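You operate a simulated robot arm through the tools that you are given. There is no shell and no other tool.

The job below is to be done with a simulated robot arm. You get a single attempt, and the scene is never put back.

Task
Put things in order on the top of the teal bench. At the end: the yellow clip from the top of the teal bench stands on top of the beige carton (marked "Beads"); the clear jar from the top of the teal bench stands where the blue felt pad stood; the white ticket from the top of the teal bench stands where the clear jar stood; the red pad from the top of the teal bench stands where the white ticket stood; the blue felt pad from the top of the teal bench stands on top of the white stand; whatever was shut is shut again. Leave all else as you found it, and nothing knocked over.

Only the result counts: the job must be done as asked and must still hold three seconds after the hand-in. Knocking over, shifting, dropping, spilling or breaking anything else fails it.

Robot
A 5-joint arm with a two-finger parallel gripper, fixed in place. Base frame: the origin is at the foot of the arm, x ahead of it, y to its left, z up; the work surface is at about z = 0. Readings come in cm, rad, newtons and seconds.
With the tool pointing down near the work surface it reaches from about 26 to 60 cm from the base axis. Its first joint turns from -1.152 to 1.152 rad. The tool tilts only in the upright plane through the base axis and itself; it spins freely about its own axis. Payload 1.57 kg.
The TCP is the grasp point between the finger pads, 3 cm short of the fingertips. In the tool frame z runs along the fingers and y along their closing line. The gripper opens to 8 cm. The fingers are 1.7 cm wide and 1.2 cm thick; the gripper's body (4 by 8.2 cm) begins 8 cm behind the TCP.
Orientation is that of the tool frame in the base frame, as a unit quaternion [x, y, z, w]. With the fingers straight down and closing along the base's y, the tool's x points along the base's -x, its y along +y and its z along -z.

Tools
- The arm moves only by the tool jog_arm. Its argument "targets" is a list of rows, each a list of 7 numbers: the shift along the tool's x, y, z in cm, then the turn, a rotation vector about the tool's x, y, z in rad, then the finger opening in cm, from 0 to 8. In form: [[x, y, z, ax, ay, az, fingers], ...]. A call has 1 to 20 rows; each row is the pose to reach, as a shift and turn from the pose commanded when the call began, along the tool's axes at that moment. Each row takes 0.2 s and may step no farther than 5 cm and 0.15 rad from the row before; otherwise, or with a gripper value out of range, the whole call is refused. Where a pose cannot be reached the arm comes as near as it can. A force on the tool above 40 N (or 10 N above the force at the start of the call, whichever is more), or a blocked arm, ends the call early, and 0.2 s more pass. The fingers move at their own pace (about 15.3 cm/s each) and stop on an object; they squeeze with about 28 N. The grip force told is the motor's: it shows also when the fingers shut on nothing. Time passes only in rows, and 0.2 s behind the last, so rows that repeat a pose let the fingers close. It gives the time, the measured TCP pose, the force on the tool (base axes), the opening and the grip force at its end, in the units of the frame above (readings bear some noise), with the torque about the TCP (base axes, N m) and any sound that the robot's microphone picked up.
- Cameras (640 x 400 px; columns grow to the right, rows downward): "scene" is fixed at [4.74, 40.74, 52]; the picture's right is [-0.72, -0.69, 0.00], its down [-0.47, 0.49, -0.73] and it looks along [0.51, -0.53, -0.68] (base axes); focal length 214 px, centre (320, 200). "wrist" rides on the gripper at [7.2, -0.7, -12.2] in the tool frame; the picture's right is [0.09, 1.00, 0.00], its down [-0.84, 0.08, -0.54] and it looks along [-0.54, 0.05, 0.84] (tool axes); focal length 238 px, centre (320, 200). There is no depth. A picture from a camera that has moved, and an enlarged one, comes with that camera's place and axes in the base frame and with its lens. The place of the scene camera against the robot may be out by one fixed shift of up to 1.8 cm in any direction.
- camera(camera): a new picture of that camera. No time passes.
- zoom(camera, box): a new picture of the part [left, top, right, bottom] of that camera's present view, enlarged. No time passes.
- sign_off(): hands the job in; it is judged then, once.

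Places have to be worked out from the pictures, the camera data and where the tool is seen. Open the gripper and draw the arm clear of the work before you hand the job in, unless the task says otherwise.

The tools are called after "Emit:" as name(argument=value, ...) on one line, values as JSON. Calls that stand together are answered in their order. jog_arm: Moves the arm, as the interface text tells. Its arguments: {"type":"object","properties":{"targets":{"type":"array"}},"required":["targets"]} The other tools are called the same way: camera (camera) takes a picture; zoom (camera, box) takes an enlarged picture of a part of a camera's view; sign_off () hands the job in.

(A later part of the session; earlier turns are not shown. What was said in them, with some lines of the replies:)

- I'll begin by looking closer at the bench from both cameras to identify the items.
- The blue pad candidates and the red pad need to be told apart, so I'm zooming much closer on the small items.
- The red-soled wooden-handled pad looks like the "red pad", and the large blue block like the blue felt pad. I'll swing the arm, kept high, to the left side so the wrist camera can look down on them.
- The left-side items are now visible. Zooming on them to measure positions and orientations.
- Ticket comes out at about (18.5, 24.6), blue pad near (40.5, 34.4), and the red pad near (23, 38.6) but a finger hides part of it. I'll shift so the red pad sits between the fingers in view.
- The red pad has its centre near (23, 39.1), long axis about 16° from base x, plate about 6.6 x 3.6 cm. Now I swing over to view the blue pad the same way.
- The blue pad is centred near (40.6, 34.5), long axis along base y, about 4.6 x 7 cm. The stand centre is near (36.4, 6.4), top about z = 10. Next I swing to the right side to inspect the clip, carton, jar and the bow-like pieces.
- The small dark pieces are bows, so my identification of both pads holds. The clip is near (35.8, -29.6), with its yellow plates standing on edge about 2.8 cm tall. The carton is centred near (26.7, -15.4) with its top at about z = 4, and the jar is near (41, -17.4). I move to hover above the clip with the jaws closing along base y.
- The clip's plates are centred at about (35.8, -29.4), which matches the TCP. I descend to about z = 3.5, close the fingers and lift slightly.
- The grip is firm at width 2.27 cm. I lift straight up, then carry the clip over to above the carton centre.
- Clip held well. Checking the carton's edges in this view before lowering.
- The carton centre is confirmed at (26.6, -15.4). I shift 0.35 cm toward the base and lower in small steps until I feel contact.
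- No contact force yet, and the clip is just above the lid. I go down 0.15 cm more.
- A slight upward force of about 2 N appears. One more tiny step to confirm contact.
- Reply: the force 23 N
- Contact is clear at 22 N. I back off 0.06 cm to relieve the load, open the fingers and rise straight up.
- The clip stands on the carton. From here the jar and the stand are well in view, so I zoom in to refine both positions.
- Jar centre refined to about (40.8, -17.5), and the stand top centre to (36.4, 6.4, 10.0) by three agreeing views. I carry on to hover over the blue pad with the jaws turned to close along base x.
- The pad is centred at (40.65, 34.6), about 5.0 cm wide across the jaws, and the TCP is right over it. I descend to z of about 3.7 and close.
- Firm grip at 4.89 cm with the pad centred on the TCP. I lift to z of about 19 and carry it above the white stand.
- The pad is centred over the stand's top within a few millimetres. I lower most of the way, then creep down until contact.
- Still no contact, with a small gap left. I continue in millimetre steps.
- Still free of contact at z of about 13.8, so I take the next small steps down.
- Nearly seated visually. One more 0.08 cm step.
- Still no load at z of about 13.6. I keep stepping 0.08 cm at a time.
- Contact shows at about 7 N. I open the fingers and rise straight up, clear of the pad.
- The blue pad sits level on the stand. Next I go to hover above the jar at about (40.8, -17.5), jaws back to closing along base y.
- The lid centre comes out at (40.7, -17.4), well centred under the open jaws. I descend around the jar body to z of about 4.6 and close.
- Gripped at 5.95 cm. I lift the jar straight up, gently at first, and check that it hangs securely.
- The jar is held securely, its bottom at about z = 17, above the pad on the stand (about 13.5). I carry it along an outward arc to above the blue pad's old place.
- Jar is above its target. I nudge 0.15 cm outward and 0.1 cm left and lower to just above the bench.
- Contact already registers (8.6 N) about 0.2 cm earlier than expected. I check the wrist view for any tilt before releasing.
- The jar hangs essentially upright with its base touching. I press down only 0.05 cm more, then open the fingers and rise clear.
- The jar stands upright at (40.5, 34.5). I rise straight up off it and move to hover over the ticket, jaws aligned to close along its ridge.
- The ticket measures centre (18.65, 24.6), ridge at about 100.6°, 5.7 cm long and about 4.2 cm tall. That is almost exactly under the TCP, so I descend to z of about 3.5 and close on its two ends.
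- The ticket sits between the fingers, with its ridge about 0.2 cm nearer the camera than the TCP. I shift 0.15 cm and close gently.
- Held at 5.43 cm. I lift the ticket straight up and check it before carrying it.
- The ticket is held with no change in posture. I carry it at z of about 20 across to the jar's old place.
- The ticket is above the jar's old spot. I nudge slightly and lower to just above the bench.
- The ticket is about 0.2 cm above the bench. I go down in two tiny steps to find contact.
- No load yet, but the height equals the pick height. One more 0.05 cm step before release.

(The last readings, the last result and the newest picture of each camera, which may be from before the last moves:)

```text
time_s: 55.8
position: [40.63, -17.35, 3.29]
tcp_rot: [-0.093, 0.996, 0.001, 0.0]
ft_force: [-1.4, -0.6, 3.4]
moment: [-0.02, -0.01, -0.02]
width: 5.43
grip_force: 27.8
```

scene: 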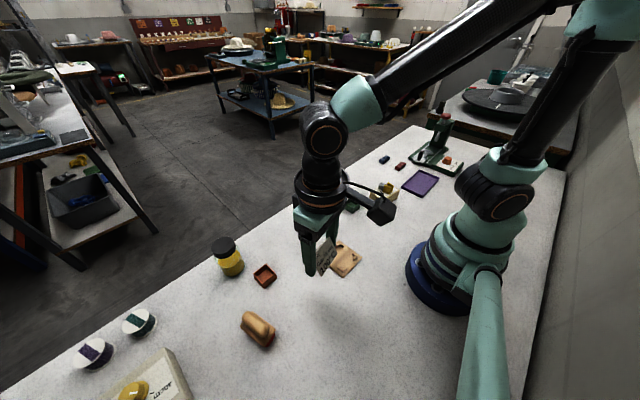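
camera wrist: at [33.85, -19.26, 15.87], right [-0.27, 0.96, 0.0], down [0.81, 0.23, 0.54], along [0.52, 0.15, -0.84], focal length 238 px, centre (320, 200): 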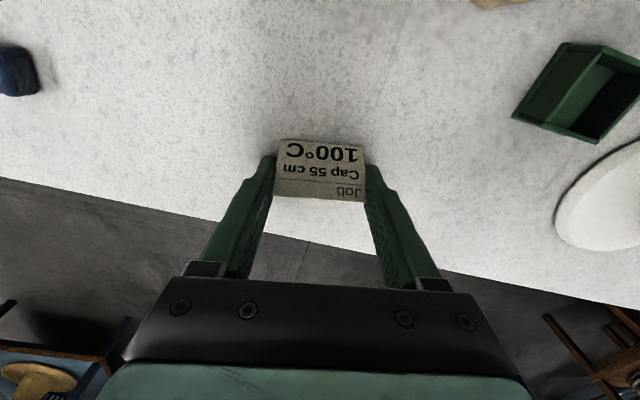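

Contact at about 3.4 N. I open the fingers slowly and look before rising.

Emit:
jog_arm(targets=[[0, 0, 0, 0, 0, 0, 5.5], [0, 0, 0, 0, 0, 0, 5.8], [0, 0, 0, 0, 0, 0, 6.5], [0, 0, 0, 0, 0, 0, 7.5], [0, 0, 0, 0, 0, 0, 7.5]])

Emit:
camera(camera="wrist")

Emit:
zoom(camera="scene", box=[320, 140, 416, 200])

```text
time_s: 57.0
position: [40.69, -17.34, 3.28]
tcp_rot: [-0.093, 0.996, 0.0, 0.0]
ft_force: [0.6, 0.3, 0.1]
moment: [-0.03, 0.03, 0.0]
width: 7.51
grip_force: 0.1
```

```text
taken
camera wrist: at [33.86, -19.28, 15.65], right [-0.27, 0.96, 0.0], down [0.81, 0.23, 0.54], along [0.52, 0.15, -0.84], focal length 238 px, centre (320, 200)
```

wrist: 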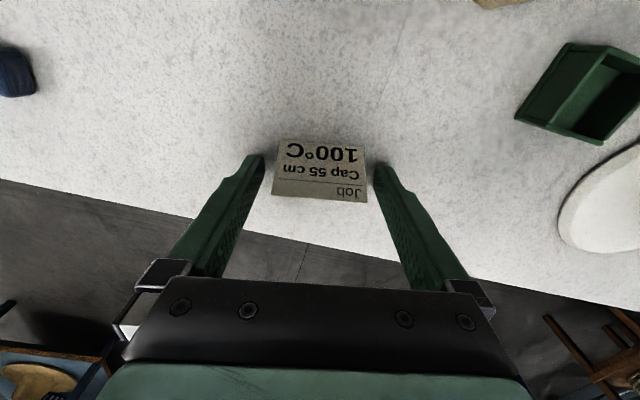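

```text
6.67 times, centred on (368, 170) of scene
camera zoom: at [4.74, 40.74, 52.0], right [-0.72, -0.69, 0.0], down [-0.47, 0.49, -0.73], along [0.51, -0.53, -0.68], focal length 1430 px, centre (0, 400)
```

zoom: 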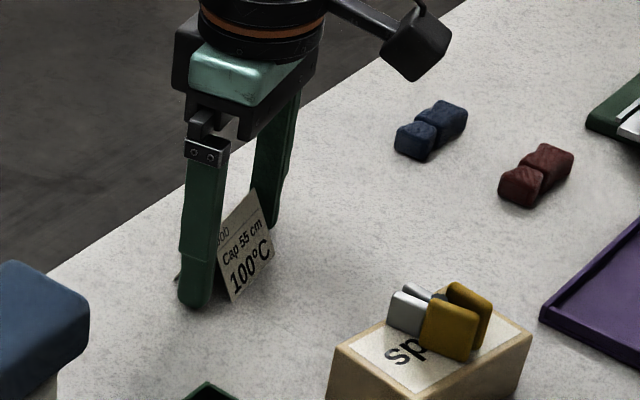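

The ticket stands on its own at about (40.7, -17.4). I rise straight up and travel to hover over the red pad, jaws turned to close across its short side.

Emit:
jog_arm(targets=[[0, 0, -1, 0, 0, 0, 7.5], [0, 0, -4.5, 0, 0, 0, 7.5], [0, 0, -9, 0, 0, 0, 7.5], [0, 0, -13, 0, 0, 0, 8], [0, 0, -17, 0, 0, 0, 8], [0.542, 4.518, -17, 0, 0, -0.007, 8], [1.085, 9.037, -17, 0, 0, -0.015, 8], [1.627, 13.555, -17, 0, 0, -0.022, 8], [2.17, 18.07, -17, 0, 0, -0.029, 8], [2.71, 22.59, -17, 0, 0, -0.037, 8], [3.25, 27.11, -17, 0, 0, -0.044, 8], [3.8, 31.63, -17, 0, 0, -0.051, 8], [4.34, 36.15, -17, 0, 0, -0.058, 8], [4.88, 40.67, -17, 0, 0, -0.066, 8], [5.42, 45.18, -16.5, 0, 0, -0.073, 8], [5.97, 49.7, -16, 0, 0, -0.08, 8], [6.51, 54.22, -15.5, 0, 0, -0.088, 8], [7.05, 58.74, -15, 0, 0, -0.095, 8], [7.05, 58.74, -15, 0, 0, -0.095, 8]])

Emit:
camera(camera="wrist")

Emit:
camera(camera="scene")

Emit:
zoom(camera="wrist", box=[240, 80, 400, 180])

```text
time_s: 61.0
position: [22.93, 39.1, 18.42]
tcp_rot: [-0.139, 0.99, 0.0, 0.0]
ft_force: [-0.1, -0.9, -0.1]
moment: [0.01, -0.02, -0.02]
width: 7.98
grip_force: 0.1
```

```text
taken
camera wrist: at [16.33, 36.54, 30.77], right [-0.36, 0.93, 0.0], down [0.78, 0.3, 0.54], along [0.51, 0.2, -0.84], focal length 238 px, centre (320, 200)
```

wrist: 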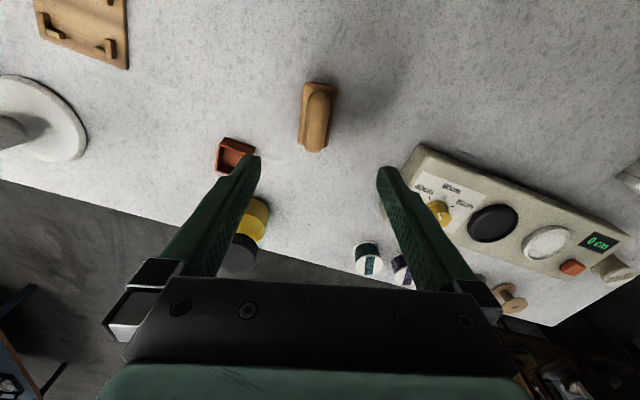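

```text
taken
```

scene: 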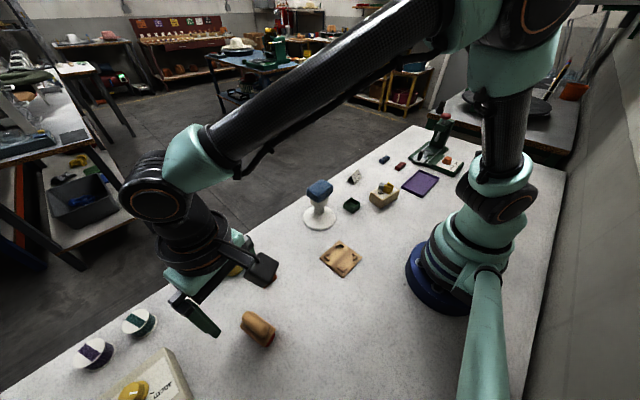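

```text
4.00 times, centred on (320, 130) of wrist
camera zoom: at [16.33, 36.54, 30.77], right [-0.36, 0.93, 0.0], down [0.78, 0.3, 0.54], along [0.51, 0.2, -0.84], focal length 953 px, centre (320, 480)
```

zoom: 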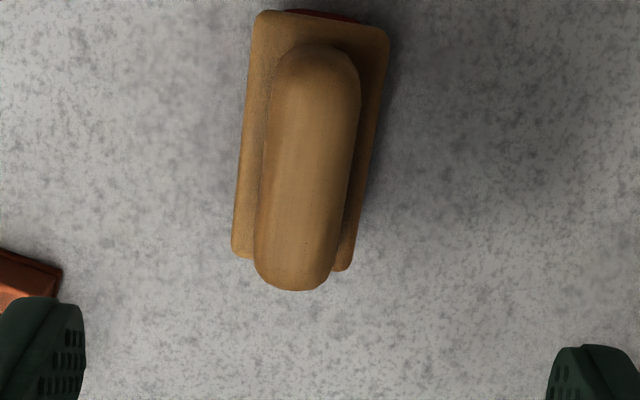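

The red pad's centre refines to (22.9, 38.7) with its long axis at about 13.4°. I correct position and spin, descend to z of about 3.6 with the jaws at 6 cm and close on the plate's long edges.

Emit:
jog_arm(targets=[[0.24, -0.42, 3.5, 0, 0, 0.045, 6.5], [0.24, -0.42, 7.5, 0, 0, 0.045, 6], [0.24, -0.42, 11, 0, 0, 0.045, 6], [0.24, -0.42, 13.8, 0, 0, 0.045, 6], [0.24, -0.42, 14.85, 0, 0, 0.045, 6], [0.24, -0.42, 14.85, 0, 0, 0.045, 6]])

Emit:
camera(camera="wrist")

Emit:
zoom(camera="scene", box=[200, 280, 312, 350])

```text
time_s: 62.4
position: [22.8, 38.68, 3.46]
tcp_rot: [-0.118, 0.993, -0.001, 0.0]
ft_force: [0.6, -0.4, -0.5]
moment: [0.0, -0.01, 0.0]
width: 5.98
grip_force: 0.0
```

```text
taken
camera wrist: at [16.13, 36.38, 15.8], right [-0.32, 0.95, 0.0], down [0.8, 0.27, 0.54], along [0.51, 0.17, -0.84], focal length 238 px, centre (320, 200)
```

wrist: 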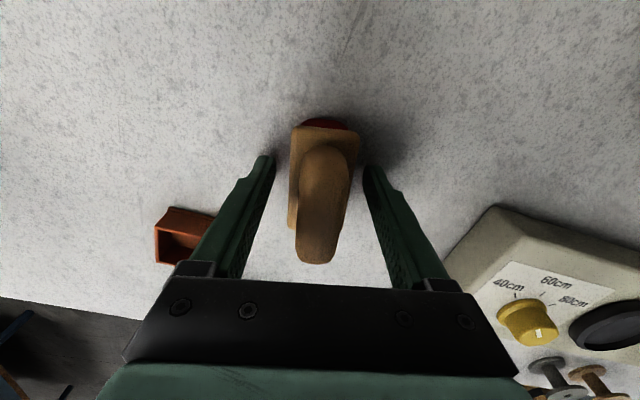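

```text
5.71 times, centred on (256, 315) of scene
camera zoom: at [4.74, 40.74, 52.0], right [-0.72, -0.69, 0.0], down [-0.47, 0.49, -0.73], along [0.51, -0.53, -0.68], focal length 1226 px, centre (686, -457)
```

zoom: 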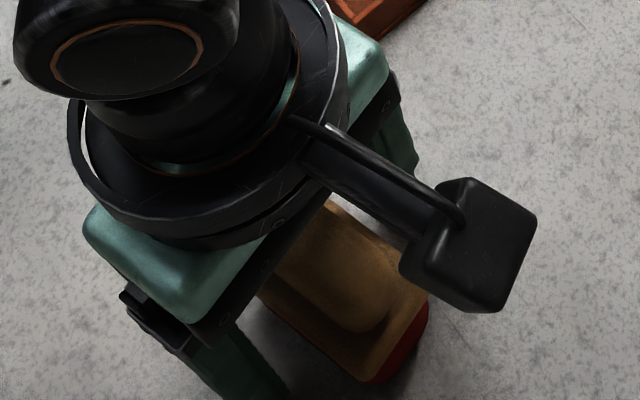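

The plate is centred between the fingers to within a fraction of a millimetre or two. Closing now.

Emit:
jog_arm(targets=[[0, 0, 0, 0, 0, 0, 4.2], [0, 0, 0, 0, 0, 0, 2.5], [0, 0, 0, 0, 0, 0, 2.5], [0, 0, 0, 0, 0, 0, 2.5]])

Emit:
camera(camera="wrist")

```text
time_s: 63.4
position: [22.8, 38.62, 3.58]
tcp_rot: [-0.116, 0.993, -0.001, 0.0]
ft_force: [-0.8, -0.2, 0.0]
moment: [-0.03, -0.01, 0.02]
width: 3.52
grip_force: 28.0
```

```text
taken
camera wrist: at [16.13, 36.38, 15.81], right [-0.32, 0.95, 0.0], down [0.8, 0.27, 0.54], along [0.51, 0.17, -0.84], focal length 238 px, centre (320, 200)
```

wrist: 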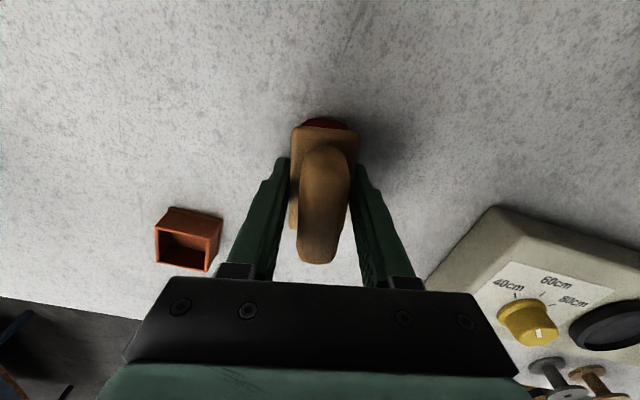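

Gripped at 3.52 cm. I lift the red pad about 7 cm and carry it over the ticket's old spot at (18.65, 24.6).

Emit:
jog_arm(targets=[[0, 0, -0.5, 0, 0, 0, 2.5], [0, 0, -3, 0, 0, 0, 2.5], [0, 0, -7, 0, 0, 0, 2.5], [1.86, -3.18, -7, 0, 0, 0, 2.5], [3.73, -6.36, -7, 0, 0, 0, 2.5], [5.6, -9.53, -7, 0, 0, 0, 2.5], [7.46, -12.71, -7, 0, 0, 0, 2.5], [7.46, -12.71, -7, 0, 0, 0, 2.5]])

Emit:
camera(camera="wrist")

Emit:
camera(camera="scene")

```text
time_s: 65.2
position: [18.6, 24.39, 10.65]
tcp_rot: [-0.116, 0.993, 0.0, 0.0]
ft_force: [-0.3, 0.2, -1.7]
moment: [0.03, 0.0, -0.02]
width: 3.54
grip_force: 28.6
```

```text
taken
camera wrist: at [11.86, 22.18, 22.87], right [-0.32, 0.95, 0.0], down [0.8, 0.27, 0.54], along [0.51, 0.17, -0.84], focal length 238 px, centre (320, 200)
```

wrist: 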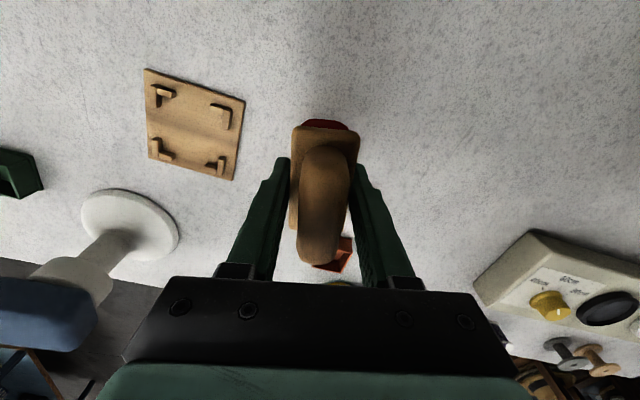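

```text
taken
```

scene: 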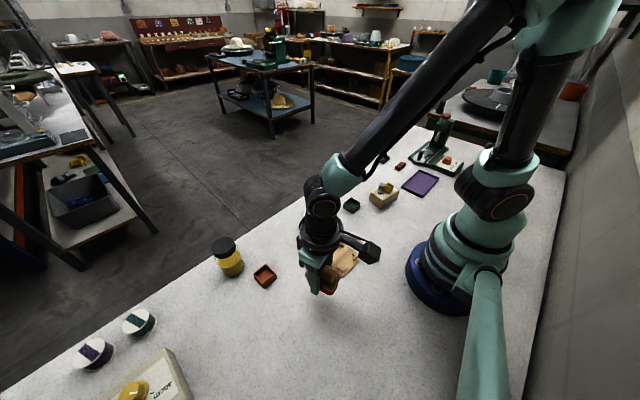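

Position is right over (18.65, 24.5). I lower to just above the bench, then creep.

Emit:
jog_arm(targets=[[0, 0.05, 3, 0, 0, 0, 2.5], [0, 0.05, 5.5, 0, 0, 0, 2.5], [0, 0.05, 6.5, 0, 0, 0, 2.5], [0, 0.05, 6.8, 0, 0, 0, 2.5], [0, 0.05, 6.8, 0, 0, 0, 2.5]])

```text
time_s: 66.4
position: [18.45, 24.6, 3.61]
tcp_rot: [-0.117, 0.993, 0.0, 0.0]
ft_force: [-0.8, 0.5, -0.7]
moment: [-0.02, -0.01, -0.02]
width: 3.56
grip_force: 27.9
```

Emit:
jog_arm(targets=[[0, 0, 0.08, 0, 0, 0, 2.5], [0, 0, 0.15, 0, 0, 0, 2.5], [0, 0, 0.15, 0, 0, 0, 2.5]])

```text
time_s: 67.2
position: [18.56, 24.55, 3.49]
tcp_rot: [-0.116, 0.993, 0.0, 0.0]
ft_force: [-0.3, -0.1, -1.0]
moment: [0.0, -0.01, 0.04]
width: 3.57
grip_force: 28.3
```

No contact yet. Two more small steps.

Emit:
jog_arm(targets=[[0, 0, 0.05, 0, 0, 0, 2.5], [0, 0, 0.08, 0, 0, 0, 2.5], [0, 0, 0.08, 0, 0, 0, 2.5]])

```text
time_s: 68.0
position: [18.56, 24.56, 3.44]
tcp_rot: [-0.116, 0.993, 0.0, 0.0]
ft_force: [-3.6, -2.4, 8.9]
moment: [-0.01, 0.04, -0.02]
width: 3.56
grip_force: 27.6
```

Contact shows at 8.9 N. I open the fingers slowly to 5.8 cm and check.

Emit:
jog_arm(targets=[[0, 0, -0.02, 0, 0, 0, 3.6], [0, 0, -0.02, 0, 0, 0, 4.2], [0, 0, -0.02, 0, 0, 0, 5], [0, 0, -0.02, 0, 0, 0, 5.8], [0, 0, -0.02, 0, 0, 0, 5.8]])

Emit:
camera(camera="wrist")

```text
time_s: 69.2
position: [18.64, 24.53, 3.57]
tcp_rot: [-0.117, 0.993, 0.0, -0.001]
ft_force: [1.6, 1.0, 0.8]
moment: [0.0, 0.01, -0.01]
width: 5.76
grip_force: 0.1
```

```text
taken
camera wrist: at [11.86, 22.32, 15.81], right [-0.32, 0.95, 0.0], down [0.8, 0.27, 0.54], along [0.51, 0.17, -0.84], focal length 238 px, centre (320, 200)
```

wrist: 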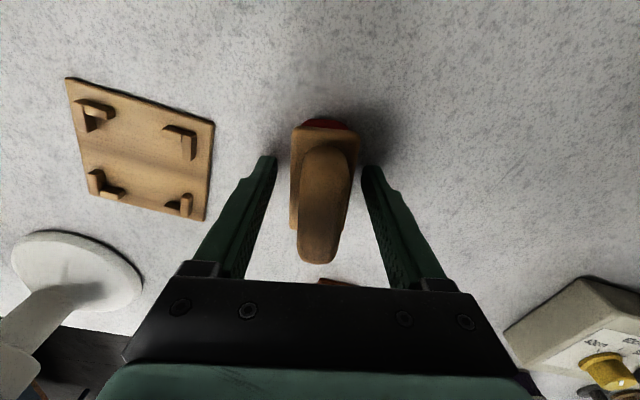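

The red pad stands where the ticket was. I rise straight up well clear and then inspect the whole bench.

Emit:
jog_arm(targets=[[0, 0, -1.5, 0, 0, 0, 5.8], [0, 0, -5, 0, 0, 0, 5.8], [0, 0, -9, 0, 0, 0, 7], [0, 0, -13, 0, 0, 0, 8], [0, 0, -17, 0, 0, 0, 8], [0, 0, -21, 0, 0, 0, 8], [0, 0, -25, 0, 0, 0, 8], [0, 0, -25, 0, 0, 0, 8]])

Emit:
camera(camera="scene")

Emit:
camera(camera="wrist")

```text
time_s: 71.0
position: [18.61, 24.54, 28.47]
tcp_rot: [-0.116, 0.993, 0.0, 0.0]
ft_force: [-1.0, 0.5, 1.0]
moment: [-0.03, -0.01, -0.02]
width: 7.99
grip_force: 0.0
```

```text
taken
```

scene: 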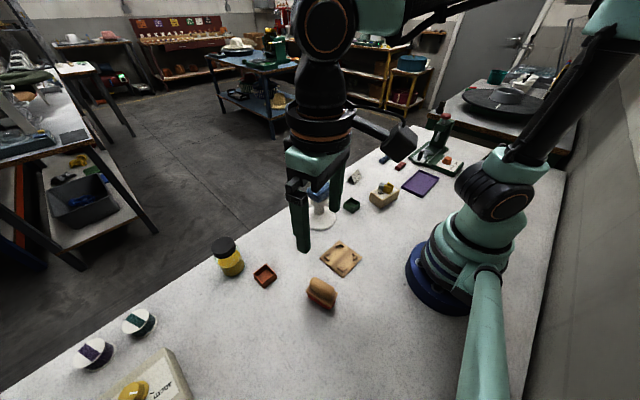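

```text
taken
camera wrist: at [11.9, 22.33, 40.8], right [-0.32, 0.95, 0.0], down [0.8, 0.27, 0.54], along [0.51, 0.17, -0.84], focal length 238 px, centre (320, 200)
```

wrist: 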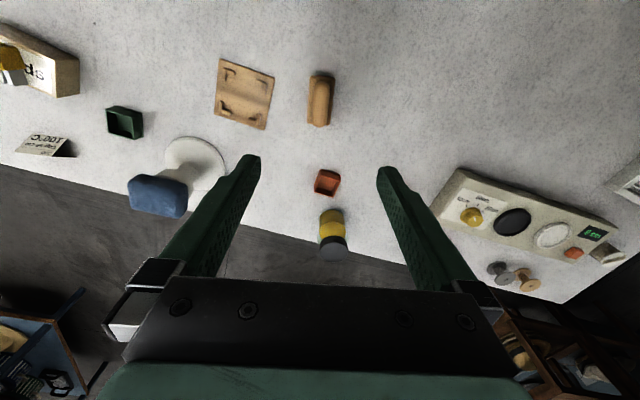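

Everything looks in place. I withdraw the arm back to its high starting pose and take a last look.

Emit:
jog_arm(targets=[[-1.52, -3.86, -0.94, 0, 0, 0.029, 8], [-3.04, -7.72, -1.88, 0, 0, 0.058, 8], [-4.56, -11.58, -2.81, 0, 0, 0.088, 8], [-6.08, -15.44, -3.75, 0, 0, 0.117, 8], [-7.6, -19.29, -4.69, 0, 0, 0.146, 8], [-9.12, -23.15, -5.63, 0, 0, 0.175, 8], [-10.64, -27.01, -6.56, 0, 0, 0.205, 8], [-12.16, -30.87, -7.5, 0, 0, 0.234, 8], [-12.16, -30.87, -7.5, 0, 0, 0.234, 8]])

Emit:
camera(camera="scene")

Emit:
camera(camera="wrist")

Emit:
zoom(camera="scene", box=[300, 120, 480, 240])

Emit:
zoom(camera="scene", box=[180, 200, 372, 330])

```text
time_s: 73.0
position: [37.45, -2.73, 35.86]
tcp_rot: [0.0, 1.0, 0.0, 0.001]
ft_force: [0.2, 0.2, 0.3]
moment: [-0.01, 0.02, 0.0]
width: 8.0
grip_force: 0.0
```

```text
taken
```

scene: 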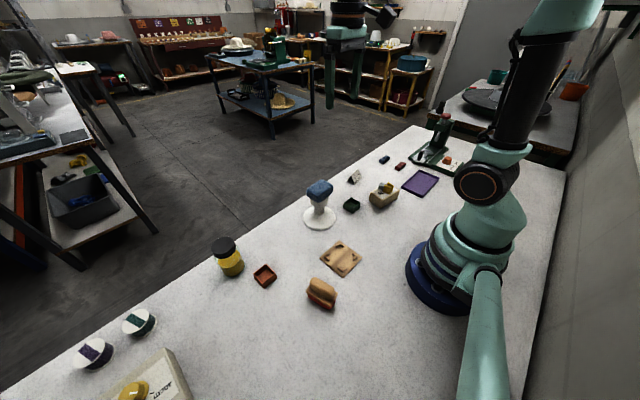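

```text
taken
camera wrist: at [30.49, -3.28, 48.28], right [-0.09, 1.0, 0.0], down [0.84, 0.08, 0.54], along [0.54, 0.05, -0.84], focal length 238 px, centre (320, 200)
```

wrist: 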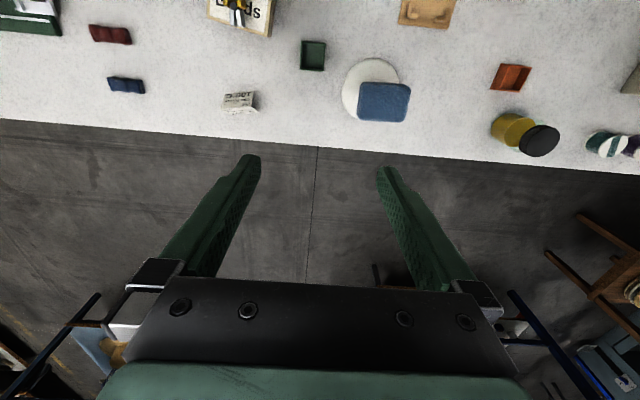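

```text
3.33 times, centred on (390, 180) of scene
camera zoom: at [4.74, 40.74, 52.0], right [-0.72, -0.69, 0.0], down [-0.47, 0.49, -0.73], along [0.51, -0.53, -0.68], focal length 715 px, centre (87, 267)
```

zoom: 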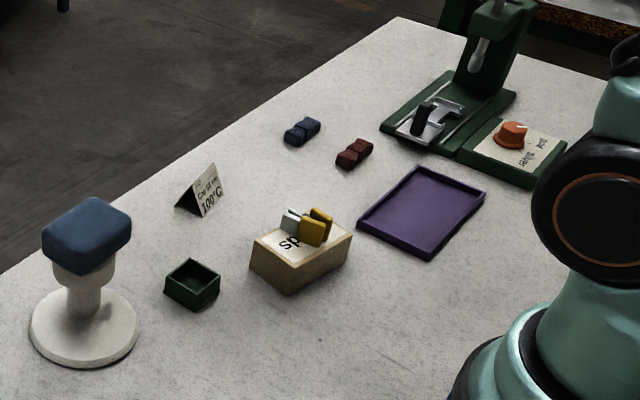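

```text
3.08 times, centred on (276, 265) of scene
camera zoom: at [4.74, 40.74, 52.0], right [-0.72, -0.69, 0.0], down [-0.47, 0.49, -0.73], along [0.51, -0.53, -0.68], focal length 660 px, centre (455, 0)
```

zoom: 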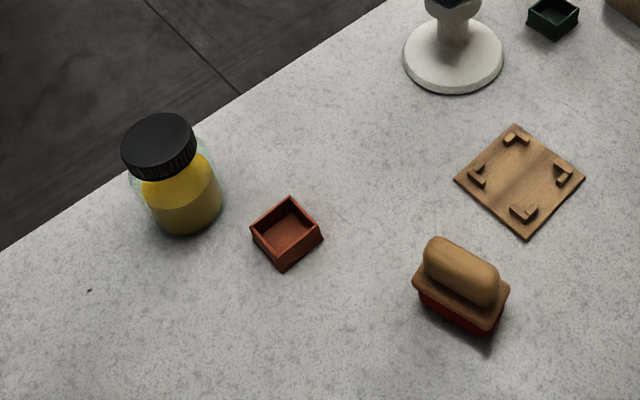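

All five items are where they were asked for: the clip on the carton, the jar on the blue pad's spot, the ticket on the jar's spot, the red pad on the ticket's spot, and the blue pad on the stand. The other objects look unmoved, the gripper is open and the arm is clear, so I hand the job in.

Emit:
sign_off()

```text
The job is handed in.
```

The job is handed in, and all five items ended up where you asked. I haven't seen the judging result. In the last pictures before sign-off:

- **Yellow clip:** it stands on top of the beige "Beads" carton.
- **Blue felt pad:** it sits level on the white stand.
- **Clear jar:** it is upright where the blue felt pad stood, with its lid still on.
- **White ticket:** it stands where the clear jar stood.
- **Red pad:** it stands where the white ticket stood. I took this to be the wooden-handled pad with the red sole. The small dark red piece on the bench looked like a bow, so I left it alone.

I opened nothing, so there was nothing to shut again. The other objects look unmoved and nothing was knocked over. The gripper is open and the arm is back near its starting pose, clear of the bench.
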